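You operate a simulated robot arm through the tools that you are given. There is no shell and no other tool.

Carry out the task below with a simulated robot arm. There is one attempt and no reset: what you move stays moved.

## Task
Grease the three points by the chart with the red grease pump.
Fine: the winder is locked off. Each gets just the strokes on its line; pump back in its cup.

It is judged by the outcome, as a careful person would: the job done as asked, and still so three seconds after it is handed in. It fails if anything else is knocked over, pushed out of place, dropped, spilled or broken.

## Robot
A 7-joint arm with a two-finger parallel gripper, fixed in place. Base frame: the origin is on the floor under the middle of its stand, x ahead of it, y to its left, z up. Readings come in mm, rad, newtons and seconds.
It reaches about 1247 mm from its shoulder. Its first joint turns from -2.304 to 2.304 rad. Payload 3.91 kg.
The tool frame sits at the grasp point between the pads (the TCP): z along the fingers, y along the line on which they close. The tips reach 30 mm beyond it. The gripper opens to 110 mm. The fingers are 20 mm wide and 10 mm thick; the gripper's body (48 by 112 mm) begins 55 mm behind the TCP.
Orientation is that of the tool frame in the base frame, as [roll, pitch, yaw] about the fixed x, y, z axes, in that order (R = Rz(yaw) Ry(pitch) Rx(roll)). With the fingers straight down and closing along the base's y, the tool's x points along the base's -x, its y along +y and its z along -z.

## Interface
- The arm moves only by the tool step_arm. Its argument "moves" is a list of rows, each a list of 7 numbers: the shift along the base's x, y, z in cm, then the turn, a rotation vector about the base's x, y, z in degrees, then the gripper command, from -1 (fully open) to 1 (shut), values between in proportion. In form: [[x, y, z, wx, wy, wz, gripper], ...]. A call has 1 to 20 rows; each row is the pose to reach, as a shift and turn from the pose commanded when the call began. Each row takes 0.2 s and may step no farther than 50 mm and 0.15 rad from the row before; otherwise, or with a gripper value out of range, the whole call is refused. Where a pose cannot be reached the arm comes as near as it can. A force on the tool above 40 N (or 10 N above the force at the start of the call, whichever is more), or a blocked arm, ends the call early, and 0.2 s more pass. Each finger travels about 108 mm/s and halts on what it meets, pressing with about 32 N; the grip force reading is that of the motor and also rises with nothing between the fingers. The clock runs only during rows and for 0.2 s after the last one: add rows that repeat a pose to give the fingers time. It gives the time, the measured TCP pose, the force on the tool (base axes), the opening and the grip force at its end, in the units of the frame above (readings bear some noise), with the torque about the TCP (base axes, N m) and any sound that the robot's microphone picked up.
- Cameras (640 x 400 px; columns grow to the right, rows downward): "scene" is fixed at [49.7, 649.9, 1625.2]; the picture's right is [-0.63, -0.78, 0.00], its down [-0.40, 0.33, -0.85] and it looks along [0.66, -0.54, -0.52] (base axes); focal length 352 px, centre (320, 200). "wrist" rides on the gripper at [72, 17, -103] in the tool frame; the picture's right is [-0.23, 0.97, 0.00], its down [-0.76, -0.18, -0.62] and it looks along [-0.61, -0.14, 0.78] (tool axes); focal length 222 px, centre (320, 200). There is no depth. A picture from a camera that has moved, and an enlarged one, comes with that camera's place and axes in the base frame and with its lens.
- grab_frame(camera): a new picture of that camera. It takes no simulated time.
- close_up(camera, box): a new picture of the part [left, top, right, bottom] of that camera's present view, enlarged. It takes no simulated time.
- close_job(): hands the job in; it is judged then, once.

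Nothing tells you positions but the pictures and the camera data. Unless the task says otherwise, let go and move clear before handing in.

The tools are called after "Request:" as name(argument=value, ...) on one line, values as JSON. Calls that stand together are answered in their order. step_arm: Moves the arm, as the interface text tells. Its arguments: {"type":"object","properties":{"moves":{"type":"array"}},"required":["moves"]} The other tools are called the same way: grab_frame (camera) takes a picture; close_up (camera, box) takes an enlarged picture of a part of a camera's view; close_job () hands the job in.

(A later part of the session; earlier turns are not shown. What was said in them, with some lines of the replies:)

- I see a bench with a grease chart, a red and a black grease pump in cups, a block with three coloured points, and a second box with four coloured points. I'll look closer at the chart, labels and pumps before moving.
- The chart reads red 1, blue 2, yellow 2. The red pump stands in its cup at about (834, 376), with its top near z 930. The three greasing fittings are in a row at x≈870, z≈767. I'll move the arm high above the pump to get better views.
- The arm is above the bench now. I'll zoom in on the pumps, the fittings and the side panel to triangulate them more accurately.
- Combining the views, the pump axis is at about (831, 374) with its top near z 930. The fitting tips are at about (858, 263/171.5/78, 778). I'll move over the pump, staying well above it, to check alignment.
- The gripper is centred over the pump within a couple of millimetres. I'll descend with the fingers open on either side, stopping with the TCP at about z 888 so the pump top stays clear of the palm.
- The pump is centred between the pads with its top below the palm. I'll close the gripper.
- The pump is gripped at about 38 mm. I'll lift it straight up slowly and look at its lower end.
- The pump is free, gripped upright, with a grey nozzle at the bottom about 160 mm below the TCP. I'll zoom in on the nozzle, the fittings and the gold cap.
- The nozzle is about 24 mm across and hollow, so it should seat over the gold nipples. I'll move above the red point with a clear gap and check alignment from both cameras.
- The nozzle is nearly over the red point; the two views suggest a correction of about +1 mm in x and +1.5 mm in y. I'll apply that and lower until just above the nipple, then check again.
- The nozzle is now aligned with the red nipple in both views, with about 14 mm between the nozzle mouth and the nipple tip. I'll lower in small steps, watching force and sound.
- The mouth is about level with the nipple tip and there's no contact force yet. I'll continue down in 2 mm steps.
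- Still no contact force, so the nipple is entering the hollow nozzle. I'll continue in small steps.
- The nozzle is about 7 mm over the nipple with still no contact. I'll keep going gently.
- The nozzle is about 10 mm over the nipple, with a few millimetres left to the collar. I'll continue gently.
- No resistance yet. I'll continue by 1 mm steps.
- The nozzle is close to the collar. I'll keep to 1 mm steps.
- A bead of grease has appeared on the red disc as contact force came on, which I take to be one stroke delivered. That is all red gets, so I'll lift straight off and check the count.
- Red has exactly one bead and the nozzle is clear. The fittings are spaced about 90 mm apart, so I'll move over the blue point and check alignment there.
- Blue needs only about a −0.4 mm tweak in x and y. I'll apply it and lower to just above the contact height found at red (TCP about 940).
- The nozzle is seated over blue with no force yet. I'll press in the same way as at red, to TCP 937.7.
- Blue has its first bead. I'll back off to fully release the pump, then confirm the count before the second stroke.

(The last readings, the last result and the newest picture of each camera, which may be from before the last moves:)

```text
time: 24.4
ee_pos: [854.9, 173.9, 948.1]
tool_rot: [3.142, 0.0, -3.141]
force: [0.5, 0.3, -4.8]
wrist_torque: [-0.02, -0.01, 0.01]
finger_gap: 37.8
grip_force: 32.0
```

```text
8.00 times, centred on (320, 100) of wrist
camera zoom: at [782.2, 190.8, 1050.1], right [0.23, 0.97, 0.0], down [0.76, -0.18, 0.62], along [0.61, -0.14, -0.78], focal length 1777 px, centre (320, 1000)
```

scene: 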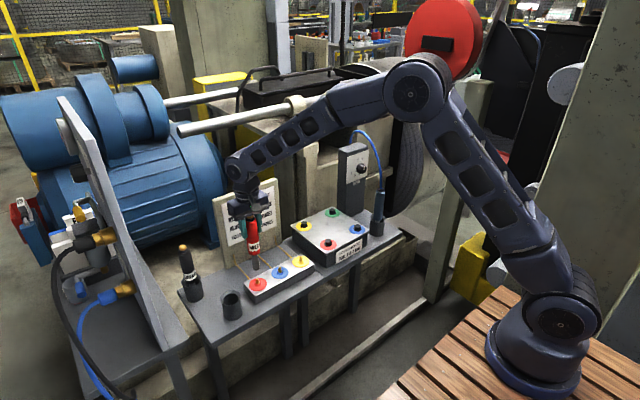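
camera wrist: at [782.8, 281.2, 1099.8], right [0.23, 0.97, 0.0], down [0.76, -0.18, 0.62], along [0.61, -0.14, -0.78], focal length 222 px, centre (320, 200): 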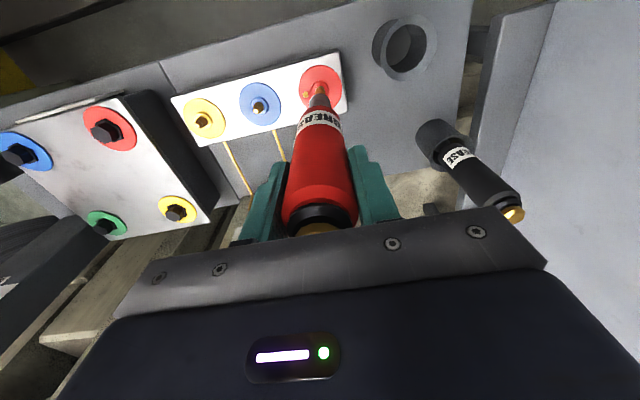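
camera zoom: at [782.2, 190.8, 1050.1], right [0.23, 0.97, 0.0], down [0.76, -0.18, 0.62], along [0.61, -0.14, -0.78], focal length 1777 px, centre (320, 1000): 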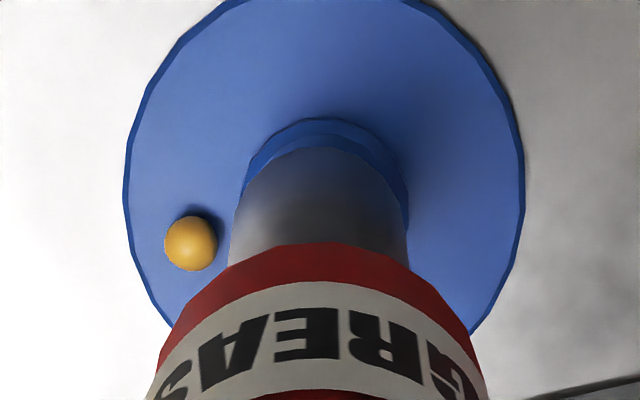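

Still exactly one bead on blue and the force is back to just the pump's weight. I'll press once more for the second blue stroke.

Request:
step_arm(moves=[[0, 0.06, -0.3, 0, 0, 0, 1], [0, 0.06, -0.6, 0, 0, 0, 1], [0, 0.06, -0.8, 0, 0, 0, 1], [0, 0.06, -0.9, 0, 0, 0, 1], [0, 0.06, -1.0, 0, 0, 0, 1], [0, 0.06, -1.0, 0, 0, 0, 1]])

Request:
close_up(camera="scene", box=[262, 250, 302, 275])

Request:
close_up(camera="wrist", box=[280, 75, 360, 125])

```text
time: 25.8
ee_pos: [854.5, 174.1, 939.0]
tool_rot: [-3.141, 0.0, -3.141]
force: [-3.1, -4.0, 17.2]
wrist_torque: [-0.53, 0.49, -0.01]
finger_gap: 37.9
grip_force: 32.3
```

```text
16.00 times, centred on (282, 262) of scene
camera zoom: at [49.7, 649.9, 1625.2], right [-0.63, -0.78, 0.0], down [-0.4, 0.33, -0.85], along [0.66, -0.54, -0.52], focal length 5636 px, centre (928, -800)
```

zoom: 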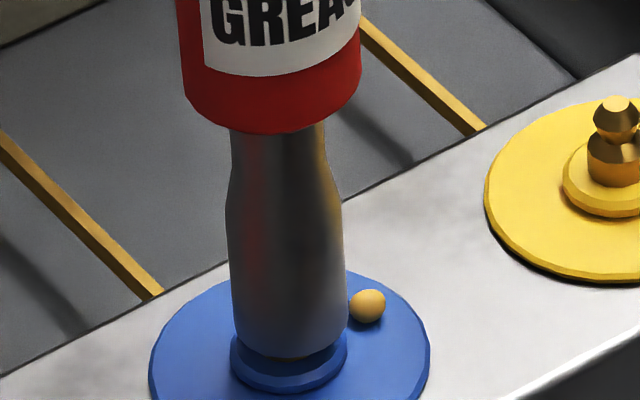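

```text
8.00 times, centred on (320, 100) of wrist
camera zoom: at [781.6, 190.8, 1041.3], right [0.23, 0.97, 0.0], down [0.76, -0.18, 0.62], along [0.61, -0.14, -0.78], focal length 1777 px, centre (320, 1000)
```

zoom: 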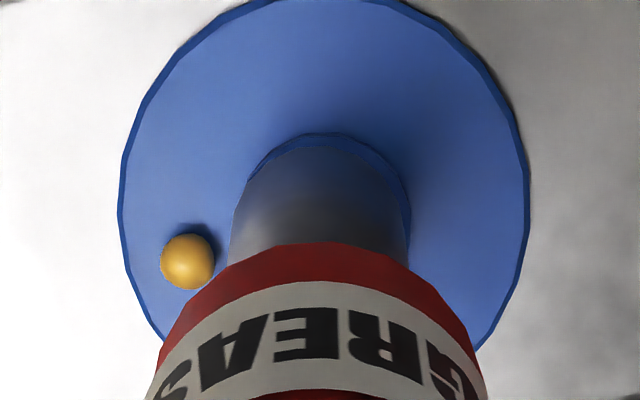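

Only one bead is visible on blue, but a second could be hidden behind the nozzle. I won't press again blind, so I'll lift clear and look.

Request:
step_arm(moves=[[0, 0, 0.4, 0, 0, 0, 1], [0, 0, 1.0, 0, 0, 0, 1], [0, 0, 2.0, 0, 0, 0, 1], [0, 0, 3.5, 0, 0, 0, 1], [0, 0, 5, 0, 0, 0, 1], [0, 0, 6, 0, 0, 0, 1], [0, 0, 6, 0, 0, 0, 1]])

Request:
close_up(camera="scene", box=[216, 240, 312, 300])

Request:
close_up(camera="scene", box=[262, 250, 302, 275])

Request:
close_up(camera="wrist", box=[240, 50, 400, 150])

```text
time: 27.4
ee_pos: [852.9, 173.6, 998.4]
tool_rot: [3.141, 0.001, 3.141]
force: [0.1, -0.3, -3.9]
wrist_torque: [0.01, 0.0, 0.03]
finger_gap: 37.8
grip_force: 32.1
```

```text
6.67 times, centred on (264, 270) of scene
camera zoom: at [49.7, 649.9, 1625.2], right [-0.63, -0.78, 0.0], down [-0.4, 0.33, -0.85], along [0.66, -0.54, -0.52], focal length 2348 px, centre (693, -267)
```

zoom: 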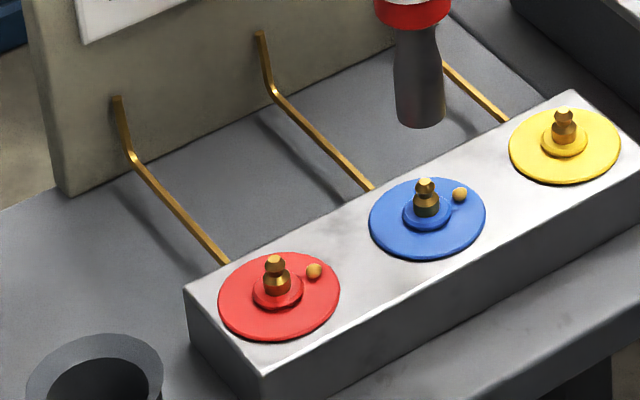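

```text
16.00 times, centred on (282, 262) of scene
camera zoom: at [49.7, 649.9, 1625.2], right [-0.63, -0.78, 0.0], down [-0.4, 0.33, -0.85], along [0.66, -0.54, -0.52], focal length 5636 px, centre (928, -800)
```

zoom: 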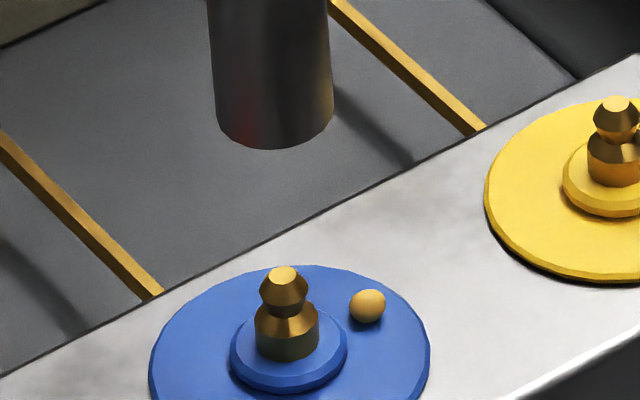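

```text
4.00 times, centred on (320, 100) of wrist
camera zoom: at [781.5, 191.1, 1100.8], right [0.23, 0.97, 0.0], down [0.76, -0.18, 0.62], along [0.61, -0.14, -0.78], focal length 888 px, centre (320, 600)
```

zoom: 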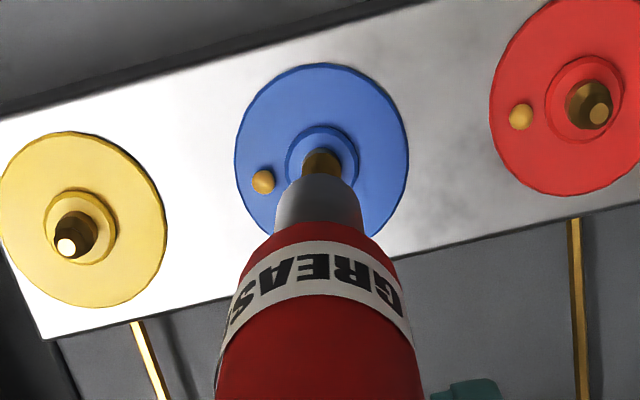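

I still see only one bead on blue after two presses. I'll zoom hard on both beads to see whether blue's differs from red's in size, stacking or position.

Request:
close_up(camera="scene", box=[254, 275, 270, 285])

Request:
close_up(camera="scene", box=[276, 264, 292, 274])

Request:
close_up(camera="wrist", box=[290, 65, 350, 105])

Request:
close_up(camera="wrist", box=[360, 50, 420, 90])

```text
16.00 times, centred on (262, 280) of scene
camera zoom: at [49.7, 649.9, 1625.2], right [-0.63, -0.78, 0.0], down [-0.4, 0.33, -0.85], along [0.66, -0.54, -0.52], focal length 5636 px, centre (1248, -1080)
```

zoom: 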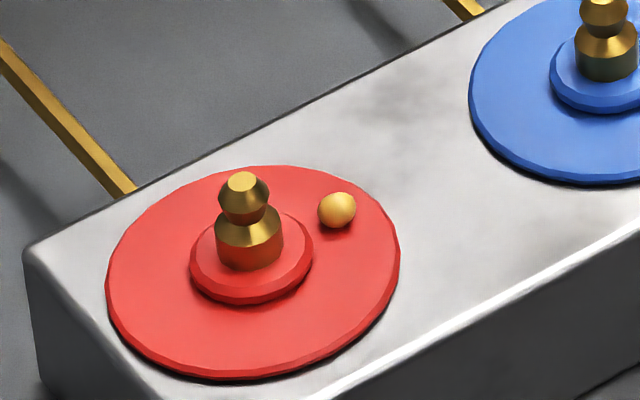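

```text
16.00 times, centred on (284, 269) of scene
camera zoom: at [49.7, 649.9, 1625.2], right [-0.63, -0.78, 0.0], down [-0.4, 0.33, -0.85], along [0.66, -0.54, -0.52], focal length 5636 px, centre (896, -904)
```

zoom: 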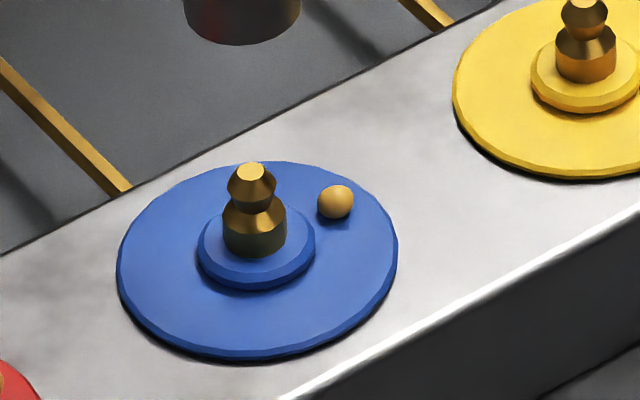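

```text
10.00 times, centred on (320, 85) of wrist
camera zoom: at [781.5, 191.1, 1100.8], right [0.23, 0.97, 0.0], down [0.76, -0.18, 0.62], along [0.61, -0.14, -0.78], focal length 2221 px, centre (320, 1350)
```

zoom: 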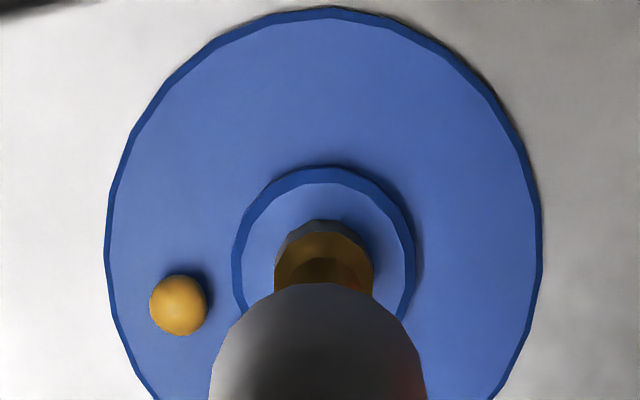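

```text
10.00 times, centred on (390, 70) of wrist
camera zoom: at [781.5, 191.1, 1100.8], right [0.23, 0.97, 0.0], down [0.76, -0.18, 0.62], along [0.61, -0.14, -0.78], focal length 2221 px, centre (-380, 1500)
```

zoom: 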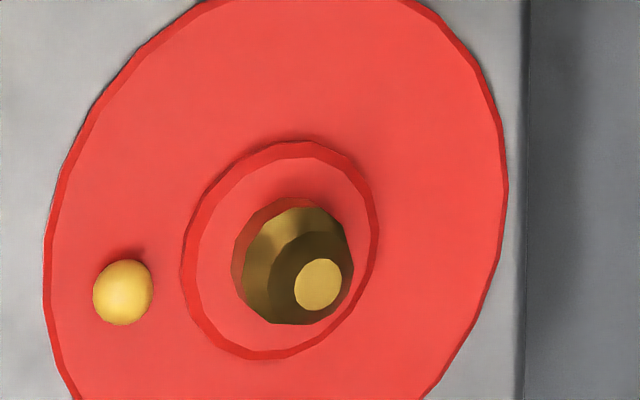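

The beads look identical, but a second one could be hidden both behind the nipple (scene view) and under the nozzle (wrist view). I'll shift the pump sideways at a safe height to get a clear wrist view of the whole blue disc.

Request:
step_arm(moves=[[0, 1.5, 1, 0, 0, 0, 1], [0, 3, 2, 0, 0, 0, 1], [0, 4.5, 3, 0, 0, 0, 1], [0, 4.5, 3, 0, 0, 0, 1]])

Request:
close_up(camera="wrist", box=[200, 50, 360, 150])

Request:
close_up(camera="scene", box=[264, 256, 300, 278])

```text
time: 28.4
ee_pos: [854.3, 219.1, 1027.3]
tool_rot: [-3.141, 0.001, 3.14]
force: [0.5, -0.2, -4.9]
wrist_torque: [-0.01, 0.02, 0.01]
finger_gap: 37.8
grip_force: 31.7
```

```text
4.00 times, centred on (280, 100) of wrist
camera zoom: at [781.0, 236.5, 1129.6], right [0.23, 0.97, 0.0], down [0.76, -0.18, 0.62], along [0.61, -0.14, -0.78], focal length 888 px, centre (480, 600)
```

zoom: 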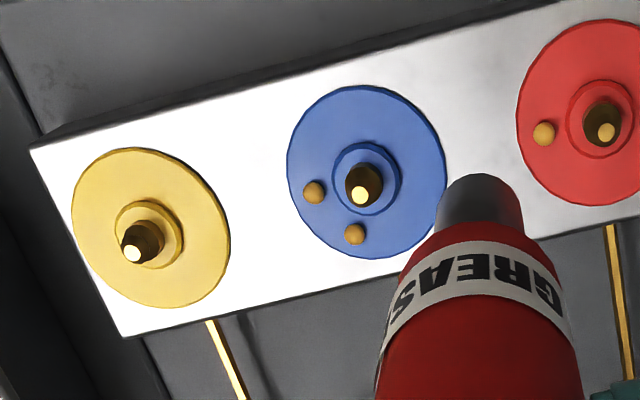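

```text
16.00 times, centred on (282, 267) of scene
camera zoom: at [49.7, 649.9, 1625.2], right [-0.63, -0.78, 0.0], down [-0.4, 0.33, -0.85], along [0.66, -0.54, -0.52], focal length 5636 px, centre (928, -872)
```

zoom: 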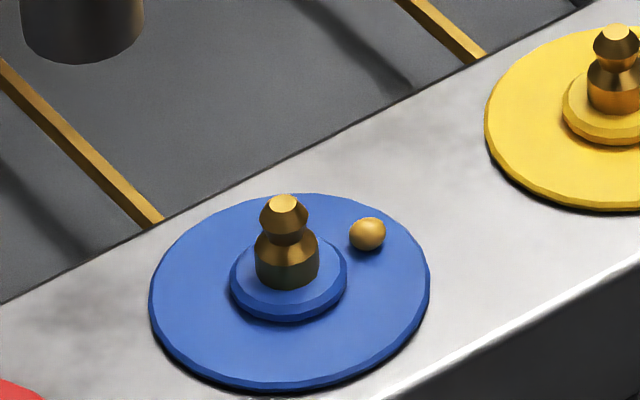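

The side view shows two beads on blue (the second was hidden) and one on red, so both match the chart. Next I'll move over the yellow point and check alignment.

Request:
step_arm(moves=[[0, -3, -1, 0, 0, 0, 1], [0, -6, -2, 0, 0, 0, 1], [0, -9, -3, 0, 0, 0, 1], [0, -11.5, -3, 0, 0, 0, 1], [0, -13.5, -3, 0, 0, 0, 1], [0, -13.5, -4.5, 0, 0, 0, 1], [0, -13.5, -6, 0, 0, 0, 1], [0, -13.5, -6, 0, 0, 0, 1]])

Request:
close_up(camera="scene", box=[282, 240, 322, 265])

Request:
close_up(camera="wrist", box=[280, 75, 360, 125])

```text
time: 30.2
ee_pos: [854.8, 86.5, 968.1]
tool_rot: [-3.141, 0.0, 3.14]
force: [0.1, 0.6, -5.1]
wrist_torque: [0.0, -0.02, 0.0]
finger_gap: 37.6
grip_force: 31.5
```

```text
16.00 times, centred on (302, 252) of scene
camera zoom: at [49.7, 649.9, 1625.2], right [-0.63, -0.78, 0.0], down [-0.4, 0.33, -0.85], along [0.66, -0.54, -0.52], focal length 5636 px, centre (608, -640)
```

zoom: 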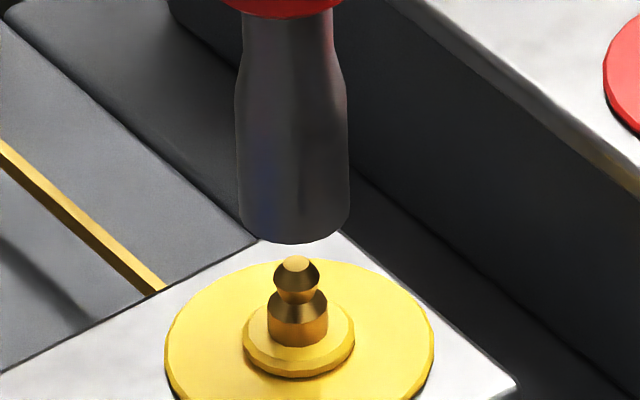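

```text
8.00 times, centred on (320, 100) of wrist
camera zoom: at [781.8, 102.2, 1070.7], right [0.23, 0.97, 0.0], down [0.76, -0.18, 0.62], along [0.61, -0.14, -0.78], focal length 1777 px, centre (320, 1000)
```

zoom: 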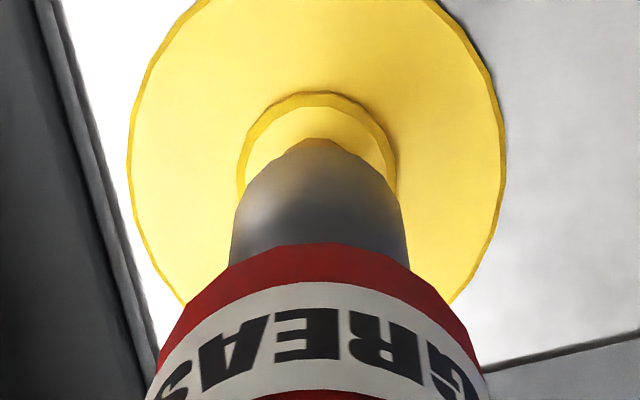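

Yellow is well aligned, needing under a millimetre of correction. I'll lower to just above contact.

Request:
step_arm(moves=[[0.04, -0.03, -0.7, 0, 0, 0, 1], [0.04, -0.03, -1.4, 0, 0, 0, 1], [0.04, -0.03, -2.0, 0, 0, 0, 1], [0.04, -0.03, -2.4, 0, 0, 0, 1], [0.04, -0.03, -2.7, 0, 0, 0, 1], [0.04, -0.03, -2.7, 0, 0, 0, 1]])

Request:
close_up(camera="scene", box=[282, 240, 322, 265])

Request:
close_up(camera="wrist", box=[280, 75, 360, 125])

```text
time: 31.6
ee_pos: [854.0, 84.8, 940.1]
tool_rot: [-3.142, 0.0, -3.14]
force: [-0.1, 0.0, -4.1]
wrist_torque: [0.0, 0.01, 0.02]
finger_gap: 37.7
grip_force: 32.2
```

```text
16.00 times, centred on (302, 252) of scene
camera zoom: at [49.7, 649.9, 1625.2], right [-0.63, -0.78, 0.0], down [-0.4, 0.33, -0.85], along [0.66, -0.54, -0.52], focal length 5636 px, centre (608, -640)
```

zoom: 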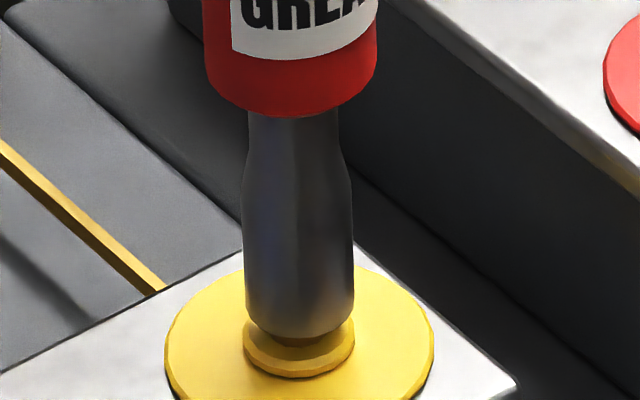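

```text
8.00 times, centred on (320, 100) of wrist
camera zoom: at [782.1, 101.4, 1042.8], right [0.23, 0.97, 0.0], down [0.76, -0.18, 0.62], along [0.61, -0.14, -0.78], focal length 1777 px, centre (320, 1000)
```

zoom: 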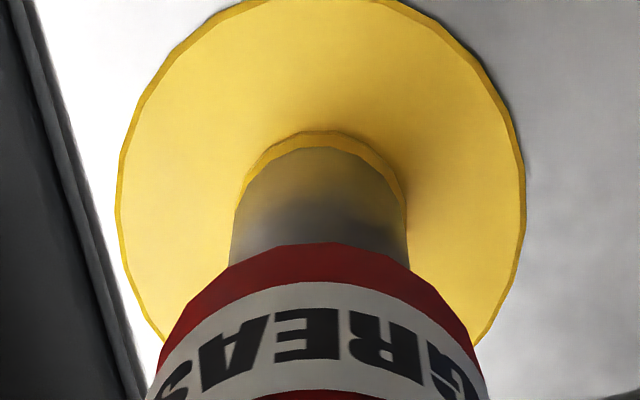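

The nozzle is seated over the yellow nipple with no force yet. I'll press for the first yellow stroke.

Request:
step_arm(moves=[[0, 0, -0.1, 0, 0, 0, 1], [0, 0, -0.2, 0, 0, 0, 1], [0, 0, -0.3, 0, 0, 0, 1], [0, 0, -0.3, 0, 0, 0, 1]])

Request:
close_up(camera="scene", box=[282, 240, 322, 265])

Request:
close_up(camera="wrist", box=[280, 75, 360, 125])

```text
time: 32.6
ee_pos: [854.9, 85.3, 938.6]
tool_rot: [-3.141, 0.0, 3.141]
force: [-4.2, 1.0, 11.8]
wrist_torque: [0.06, 0.58, 0.0]
finger_gap: 37.5
grip_force: 32.1
```

```text
16.00 times, centred on (302, 252) of scene
camera zoom: at [49.7, 649.9, 1625.2], right [-0.63, -0.78, 0.0], down [-0.4, 0.33, -0.85], along [0.66, -0.54, -0.52], focal length 5636 px, centre (608, -640)
```

zoom: 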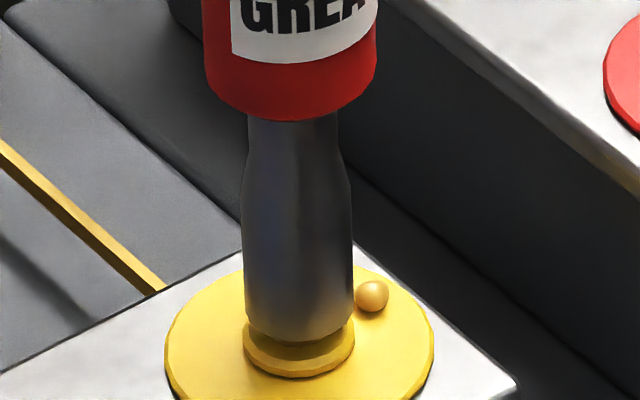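

```text
8.00 times, centred on (320, 100) of wrist
camera zoom: at [782.4, 101.1, 1041.4], right [0.23, 0.97, 0.0], down [0.76, -0.18, 0.62], along [0.61, -0.14, -0.78], focal length 1777 px, centre (320, 1000)
```

zoom: 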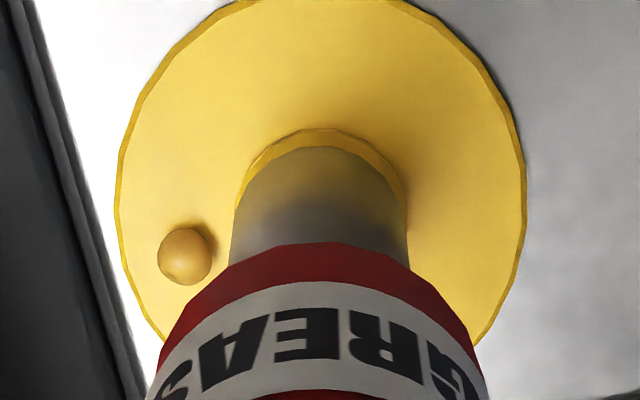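

Yellow has its first bead. I'll back off 10 mm as before to release, then do exactly one more press.

Request:
step_arm(moves=[[0, 0, 0.3, 0, 0, 0, 1], [0, 0, 0.7, 0, 0, 0, 1], [0, 0, 1.0, 0, 0, 0, 1], [0, 0, 1.0, 0, 0, 0, 1]])

Request:
close_up(camera="scene", box=[282, 240, 322, 265])

```text
time: 33.6
ee_pos: [853.7, 84.5, 947.6]
tool_rot: [3.141, -0.001, -3.142]
force: [0.0, -0.8, -4.4]
wrist_torque: [0.02, -0.01, 0.02]
finger_gap: 37.9
grip_force: 31.4
```

```text
16.00 times, centred on (302, 252) of scene
camera zoom: at [49.7, 649.9, 1625.2], right [-0.63, -0.78, 0.0], down [-0.4, 0.33, -0.85], along [0.66, -0.54, -0.52], focal length 5636 px, centre (608, -640)
```

zoom: 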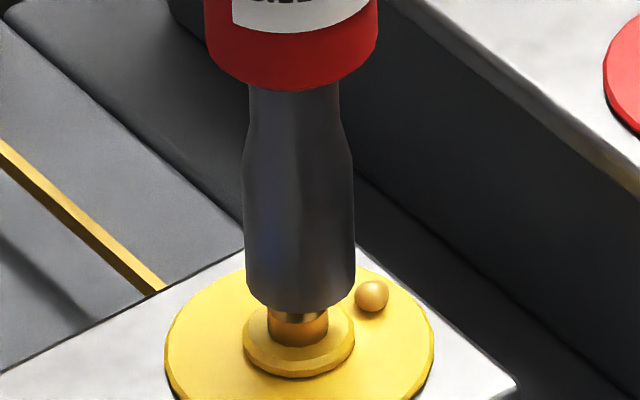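

The pump is released, with one bead on yellow. Now I'll make the second press.

Request:
step_arm(moves=[[0, 0, -0.3, 0, 0, 0, 1], [0, 0, -0.6, 0, 0, 0, 1], [0, 0, -0.8, 0, 0, 0, 1], [0, 0, -0.9, 0, 0, 0, 1], [0, 0, -1.0, 0, 0, 0, 1], [0, 0, -1.0, 0, 0, 0, 1]])

Request:
close_up(camera="scene", box=[282, 240, 322, 265])

```text
time: 35.0
ee_pos: [856.3, 85.6, 938.8]
tool_rot: [3.141, 0.001, -3.14]
force: [-2.9, -0.3, 10.3]
wrist_torque: [0.03, 0.39, 0.01]
finger_gap: 37.5
grip_force: 31.9
```

```text
16.00 times, centred on (302, 252) of scene
camera zoom: at [49.7, 649.9, 1625.2], right [-0.63, -0.78, 0.0], down [-0.4, 0.33, -0.85], along [0.66, -0.54, -0.52], focal length 5636 px, centre (608, -640)
```

zoom: 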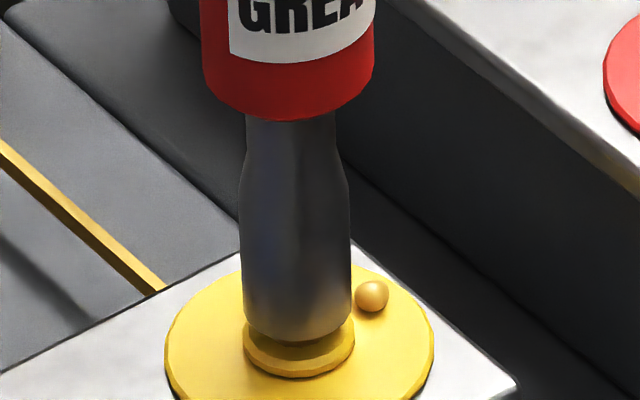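

The press reached contact at about 15 N net, but the second bead's position is hidden behind the nozzle. I'll lift clear and view the disc from the side before deciding anything.

Request:
step_arm(moves=[[0, 0, 0.4, 0, 0, 0, 1], [0, 0, 1.0, 0, 0, 0, 1], [0, 0, 2.0, 0, 0, 0, 1], [0, 0, 3.5, 0, 0, 0, 1], [0, 0, 5, 0, 0, 0, 1], [0, 1.5, 6.5, 0, 0, 0, 1], [0, 3.5, 8, 0, 0, 0, 1], [0, 5.5, 9, 0, 0, 0, 1], [0, 5.5, 9, 0, 0, 0, 1]])

Request:
close_up(camera="wrist", box=[200, 50, 360, 150])

Request:
close_up(camera="scene", box=[216, 240, 312, 300])

Request:
grab_frame(camera="wrist")

```text
time: 37.0
ee_pos: [856.0, 140.4, 1027.8]
tool_rot: [-3.141, -0.001, 3.141]
force: [0.5, -0.5, -4.0]
wrist_torque: [-0.01, 0.06, 0.0]
finger_gap: 37.8
grip_force: 31.9
```

```text
4.00 times, centred on (280, 100) of wrist
camera zoom: at [782.8, 157.0, 1131.1], right [0.23, 0.97, 0.0], down [0.76, -0.18, 0.62], along [0.61, -0.14, -0.78], focal length 888 px, centre (480, 600)
```

zoom: 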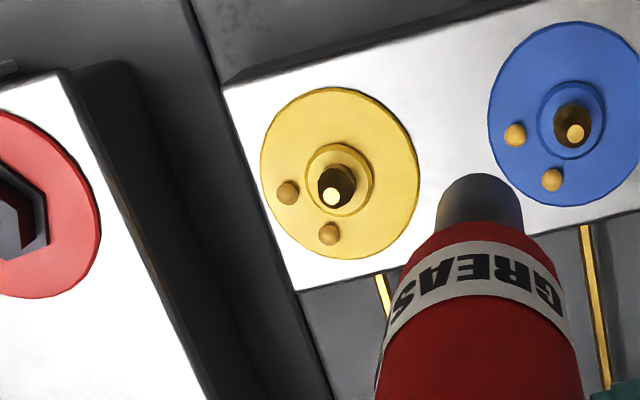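

```text
6.67 times, centred on (264, 270) of scene
camera zoom: at [49.7, 649.9, 1625.2], right [-0.63, -0.78, 0.0], down [-0.4, 0.33, -0.85], along [0.66, -0.54, -0.52], focal length 2348 px, centre (693, -267)
```

zoom: 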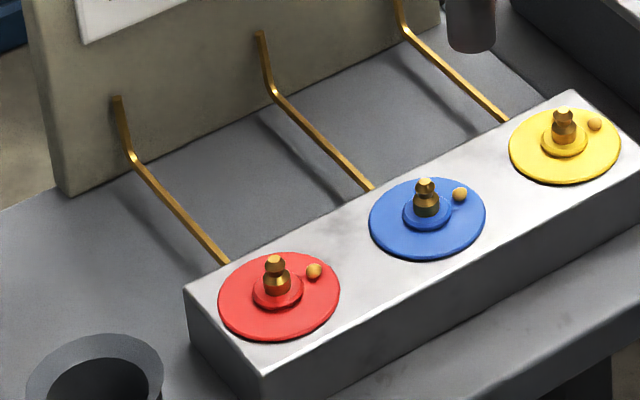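

```text
taken
camera wrist: at [782.8, 157.0, 1131.1], right [0.23, 0.97, 0.0], down [0.76, -0.18, 0.62], along [0.61, -0.14, -0.78], focal length 222 px, centre (320, 200)
```

wrist: 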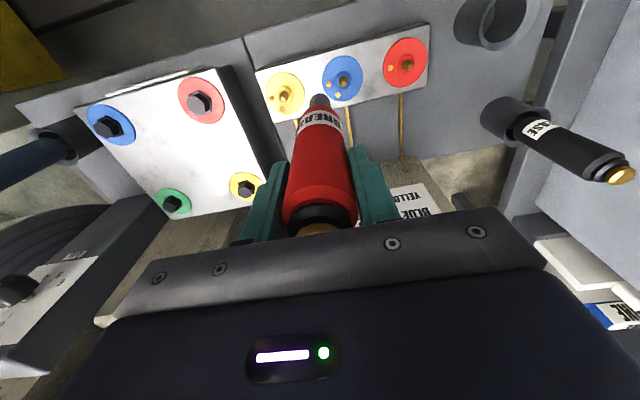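

Yellow and blue each have two beads and red has one, matching the chart. I'll carry the pump back above its cup at a safe height and check alignment.

Request:
step_arm(moves=[[0, 3, 1, 0, 0, 0, 1], [0, 6.5, 1.5, 0, 0, 0, 1], [0, 10, 1.5, 0, 0, 0, 1], [-0.5, 13.5, 1.5, 0, 0, 0, 1], [-1, 17, 1.5, 0, 0, 0, 1], [-1.5, 20, 1.5, 0, 0, 0, 1], [-2, 22, 1.5, 0, 0, 0, 1], [-2.45, 23.36, 1.1, 0, 0, 0, 1], [-2.45, 23.36, 1.1, 0, 0, 0, 1]])

Request:
close_up(camera="wrist", box=[240, 50, 400, 150])

Request:
close_up(camera="scene", box=[190, 245, 286, 305])

Request:
close_up(camera="wrist", box=[120, 70, 300, 180])

```text
time: 39.0
ee_pos: [829.0, 373.2, 1039.0]
tool_rot: [-3.141, 0.0, -3.141]
force: [-0.3, -0.7, -4.2]
wrist_torque: [0.0, -0.01, 0.02]
finger_gap: 37.9
grip_force: 32.0
```

```text
4.00 times, centred on (320, 100) of wrist
camera zoom: at [756.7, 390.0, 1140.3], right [0.23, 0.97, 0.0], down [0.76, -0.18, 0.62], along [0.61, -0.14, -0.78], focal length 888 px, centre (320, 600)
```

zoom: 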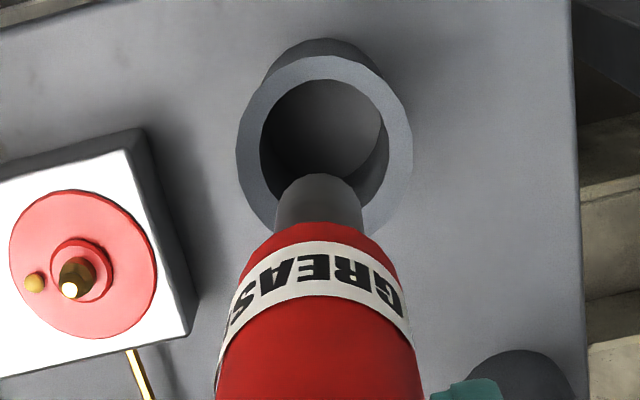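

```text
6.67 times, centred on (238, 275) of scene
camera zoom: at [49.7, 649.9, 1625.2], right [-0.63, -0.78, 0.0], down [-0.4, 0.33, -0.85], along [0.66, -0.54, -0.52], focal length 2348 px, centre (867, -300)
```

zoom: 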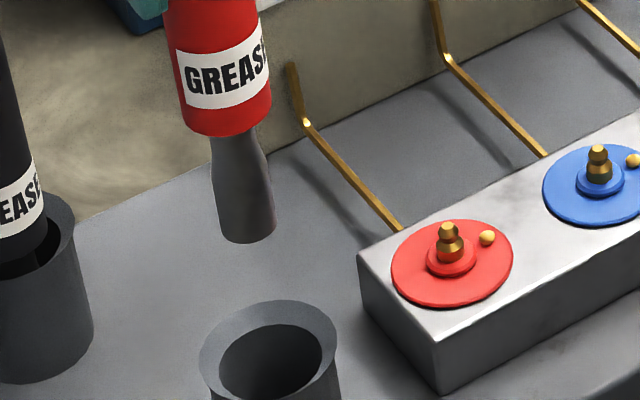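

```text
3.56 times, centred on (210, 125) of wrist
camera zoom: at [756.7, 390.0, 1140.3], right [0.23, 0.97, 0.0], down [0.76, -0.18, 0.62], along [0.61, -0.14, -0.78], focal length 790 px, centre (711, 467)
```

zoom: 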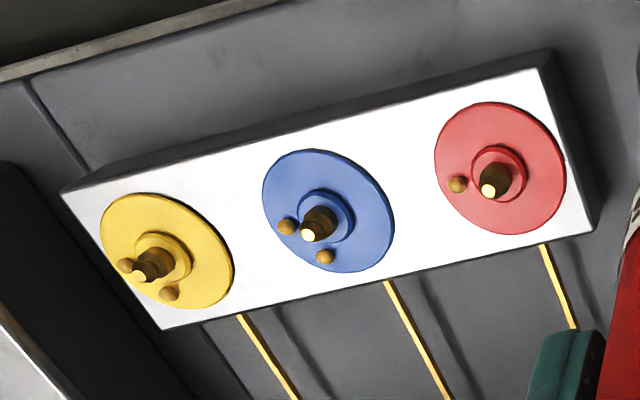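

Counts are confirmed at red 1, blue 2 and yellow 2. The cup centre looks to be at about (827, 375.4), so I'll shift about −1.5 mm in x and +2.2 mm in y. Then I'll start lowering the nozzle into the cup.

Request:
step_arm(moves=[[-0.15, 0.2, 0, 0, 0, 0, 1], [-0.15, 0.2, -2, 0, 0, 0, 1], [-0.15, 0.2, -4, 0, 0, 0, 1], [-0.15, 0.2, -6, 0, 0, 0, 1], [-0.15, 0.2, -7, 0, 0, 0, 1], [-0.15, 0.2, -7, 0, 0, 0, 1]])

Request:
close_up(camera="wrist", box=[240, 50, 400, 150])

Request:
close_up(camera="scene", box=[190, 255, 286, 315])

```text
time: 40.4
ee_pos: [829.9, 374.2, 967.2]
tool_rot: [-3.141, 0.0, -3.142]
force: [-0.3, 0.8, -4.6]
wrist_torque: [0.0, -0.02, 0.01]
finger_gap: 37.8
grip_force: 32.5
```

```text
4.00 times, centred on (320, 100) of wrist
camera zoom: at [756.9, 391.1, 1070.7], right [0.23, 0.97, 0.0], down [0.76, -0.18, 0.62], along [0.61, -0.14, -0.78], focal length 888 px, centre (320, 600)
```

zoom: 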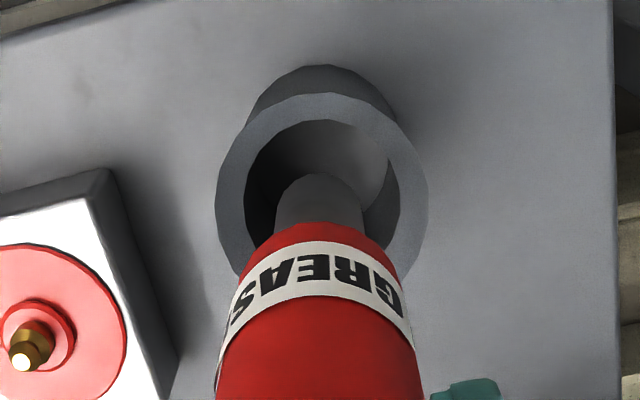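

```text
6.67 times, centred on (238, 285) of scene
camera zoom: at [49.7, 649.9, 1625.2], right [-0.63, -0.78, 0.0], down [-0.4, 0.33, -0.85], along [0.66, -0.54, -0.52], focal length 2348 px, centre (867, -367)
```

zoom: 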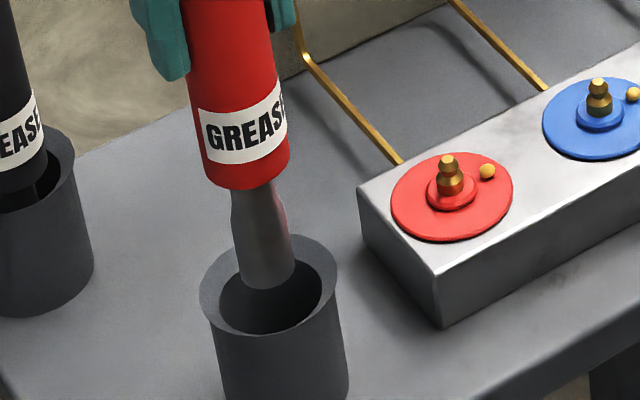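

The nozzle is centred over the cup opening within a millimetre. I'll lower it into the cup to just above its original resting height.

Request:
step_arm(moves=[[0, 0.05, -1.5, 0, 0, 0, 1], [0, 0.05, -3, 0, 0, 0, 1], [0, 0.05, -4.5, 0, 0, 0, 1], [0, 0.05, -6, 0, 0, 0, 1], [0, 0.05, -7, 0, 0, 0, 1], [0, 0.05, -7, 0, 0, 0, 1]])

Request:
close_up(camera="wrist", box=[240, 50, 400, 150])

Request:
close_up(camera="scene", box=[190, 255, 286, 315])

```text
time: 41.8
ee_pos: [829.5, 374.6, 898.5]
tool_rot: [-3.14, 0.001, -3.141]
force: [-0.8, 0.4, -4.0]
wrist_torque: [0.02, -0.01, -0.01]
finger_gap: 38.0
grip_force: 32.5
```

```text
4.00 times, centred on (320, 100) of wrist
camera zoom: at [756.8, 392.0, 1001.2], right [0.23, 0.97, 0.0], down [0.76, -0.18, 0.62], along [0.61, -0.14, -0.78], focal length 888 px, centre (320, 600)
```

zoom: 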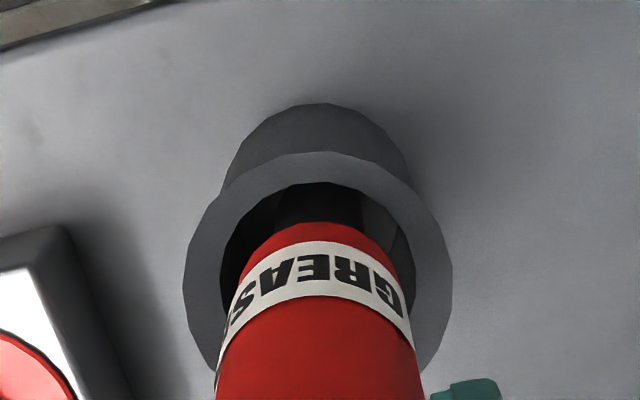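

```text
6.67 times, centred on (238, 285) of scene
camera zoom: at [49.7, 649.9, 1625.2], right [-0.63, -0.78, 0.0], down [-0.4, 0.33, -0.85], along [0.66, -0.54, -0.52], focal length 2348 px, centre (867, -367)
```

zoom: 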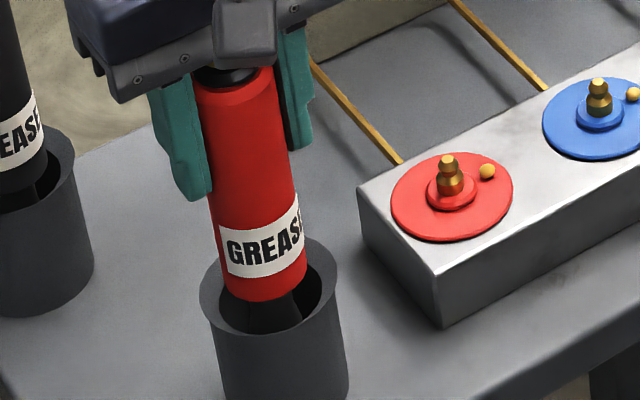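

The pump is centred and entering the cup. I'll lower the last centimetre in small steps, watching for contact with the cup floor.

Request:
step_arm(moves=[[0, 0, -0.3, 0, 0, 0, 1], [0, 0, -0.5, 0, 0, 0, 1], [0, 0, -0.7, 0, 0, 0, 1], [0, 0, -0.8, 0, 0, 0, 1], [0, 0, -0.8, 0, 0, 0, 1]])

Request:
close_up(camera="scene", box=[190, 255, 286, 315])

```text
time: 43.0
ee_pos: [828.4, 375.3, 892.1]
tool_rot: [3.141, 0.0, -3.141]
force: [0.2, -0.3, -4.4]
wrist_torque: [0.03, 0.06, -0.02]
finger_gap: 37.8
grip_force: 31.9
```

```text
6.67 times, centred on (238, 285) of scene
camera zoom: at [49.7, 649.9, 1625.2], right [-0.63, -0.78, 0.0], down [-0.4, 0.33, -0.85], along [0.66, -0.54, -0.52], focal length 2348 px, centre (867, -367)
```

zoom: 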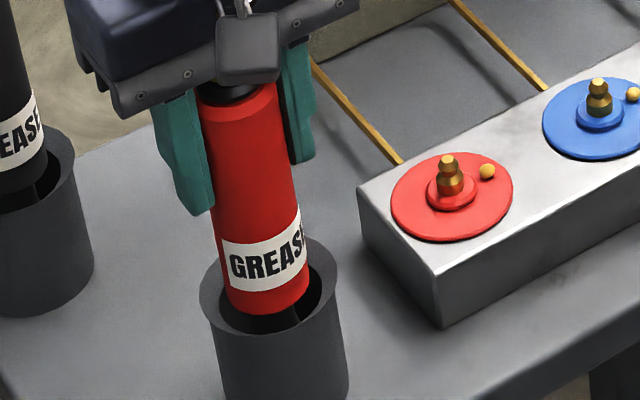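

No contact yet, so I'll continue in 1 mm steps.

Request:
step_arm(moves=[[0, 0, -0.05, 0, 0, 0, 1], [0, 0, -0.1, 0, 0, 0, 1], [0, 0, -0.15, 0, 0, 0, 1], [0, 0, -0.15, 0, 0, 0, 1]])

```text
time: 44.0
ee_pos: [829.3, 376.2, 888.7]
tool_rot: [-3.141, 0.0, 3.141]
force: [-0.8, -1.4, 0.2]
wrist_torque: [-0.19, 0.13, -0.03]
finger_gap: 38.0
grip_force: 32.4
```

The force shows the pump's weight is now carried by the cup floor. I'll open the gripper gradually and check that the pump stays standing.

Request:
step_arm(moves=[[0, 0, 0, 0, 0, 0, 0.25], [0, 0, 0, 0, 0, 0, 0.2], [0, 0, 0, 0, 0, 0, 0], [0, 0, 0, 0, 0, 0, -0.4], [0, 0, 0, 0, 0, 0, -1], [0, 0, 0, 0, 0, 0, -1], [0, 0, 0, 0, 0, 0, -1]])

Request:
close_up(camera="scene", box=[190, 255, 286, 315])

Request:
grab_frame(camera="wrist")

```text
time: 45.6
ee_pos: [828.8, 374.7, 888.6]
tool_rot: [-3.141, -0.001, 3.141]
force: [0.4, 1.4, 0.4]
wrist_torque: [0.0, -0.01, 0.04]
finger_gap: 110.0
grip_force: 0.0
```

```text
6.67 times, centred on (238, 285) of scene
camera zoom: at [49.7, 649.9, 1625.2], right [-0.63, -0.78, 0.0], down [-0.4, 0.33, -0.85], along [0.66, -0.54, -0.52], focal length 2348 px, centre (867, -367)
```

zoom: 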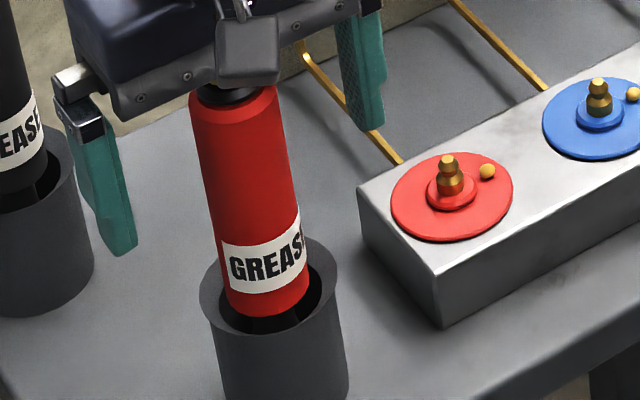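

```text
taken
camera wrist: at [756.8, 392.3, 991.4], right [0.23, 0.97, 0.0], down [0.76, -0.18, 0.62], along [0.61, -0.14, -0.78], focal length 222 px, centre (320, 200)
```

wrist: 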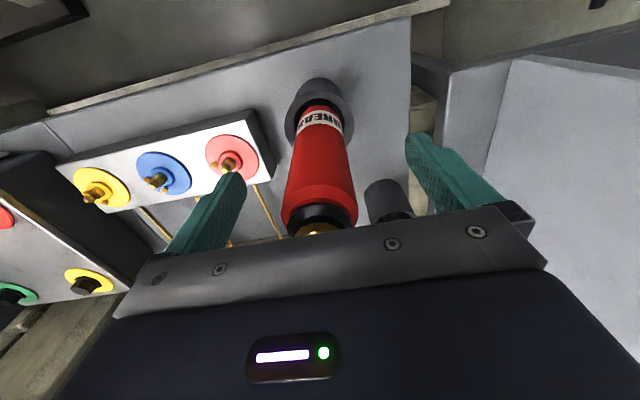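

The pump stands upright in its cup with the fingers open. I'll raise the arm straight up and away, then verify everything.

Request:
step_arm(moves=[[0, 0, 1, 0, 0, 0, -1], [0, 0, 3, 0, 0, 0, -1], [0, 0, 6, 0, 0, 0, -1], [0, 0, 9, 0, 0, 0, -1], [0, 0, 12, 0, 0, 0, -1], [0, 0, 16, 0, 0, 0, -1], [-2, -3, 19, 0, 0, 0, -1], [-5, -6, 21, 0, 0, 0, -1], [-8, -6, 22, 0, 0, 0, -1], [-8, -6, 22, 0, 0, 0, -1]])

Request:
grab_frame(camera="scene")

Request:
close_up(camera="scene", box=[165, 230, 325, 330])

Request:
close_up(camera="wrist", box=[180, 70, 420, 220])

```text
time: 47.8
ee_pos: [750.5, 314.9, 1109.3]
tool_rot: [-3.141, 0.001, -3.141]
force: [-0.2, 0.0, 0.2]
wrist_torque: [0.02, -0.04, -0.02]
finger_gap: 110.0
grip_force: 0.0
```

```text
taken
```

scene: 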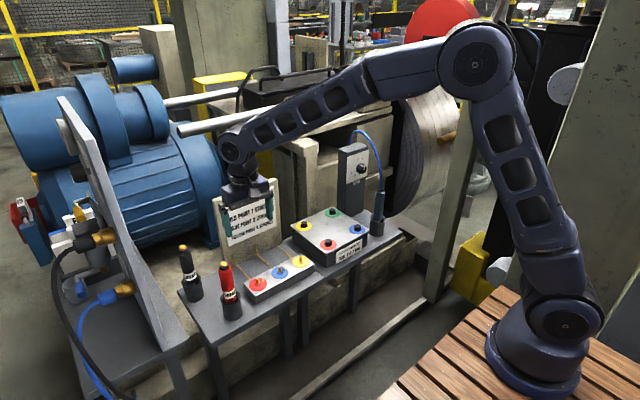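

```text
4.00 times, centred on (245, 280) of scene
camera zoom: at [49.7, 649.9, 1625.2], right [-0.63, -0.78, 0.0], down [-0.4, 0.33, -0.85], along [0.66, -0.54, -0.52], focal length 1409 px, centre (620, -120)
```

zoom: 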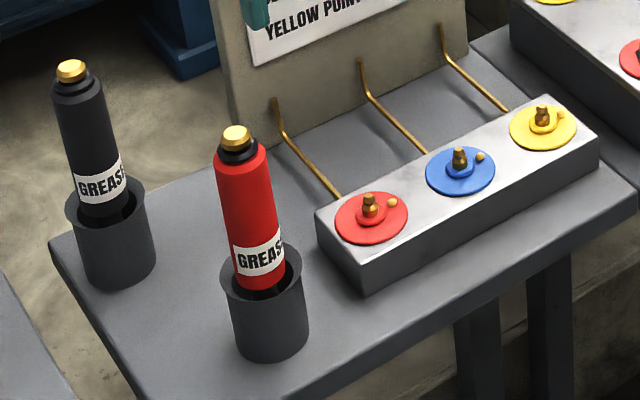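

```text
2.67 times, centred on (300, 145) of wrist
camera zoom: at [678.0, 332.2, 1211.9], right [0.23, 0.97, 0.0], down [0.76, -0.18, 0.62], along [0.61, -0.14, -0.78], focal length 592 px, centre (373, 347)
```

zoom: 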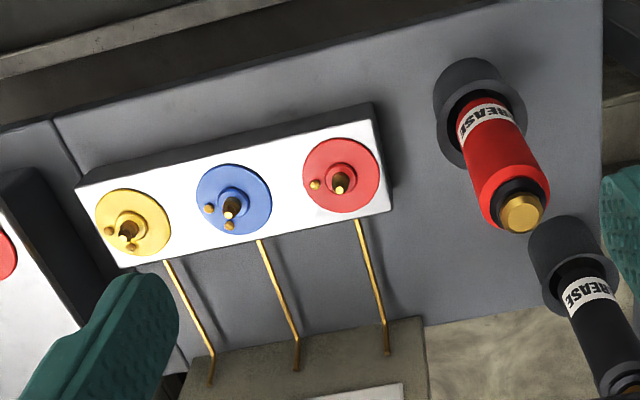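

Red has 1 bead, blue 2 and yellow 2, as on the chart. The red pump is upright in its cup, nothing else has moved, and the arm is clear, so I'm handing the job in.

Request:
close_job()

```text
The job is handed in.
```

The three points are greased by the chart with the red pump: red got 1 stroke, blue 2 and yellow 2. I counted strokes by the grease beads left on each disc, viewed from the side, and they match the chart.

The red pump is standing upright in its cup, nothing else was knocked or moved, and the arm is clear of the bench. The job is handed in. The tool only confirmed receipt, so I don't have the verdict.
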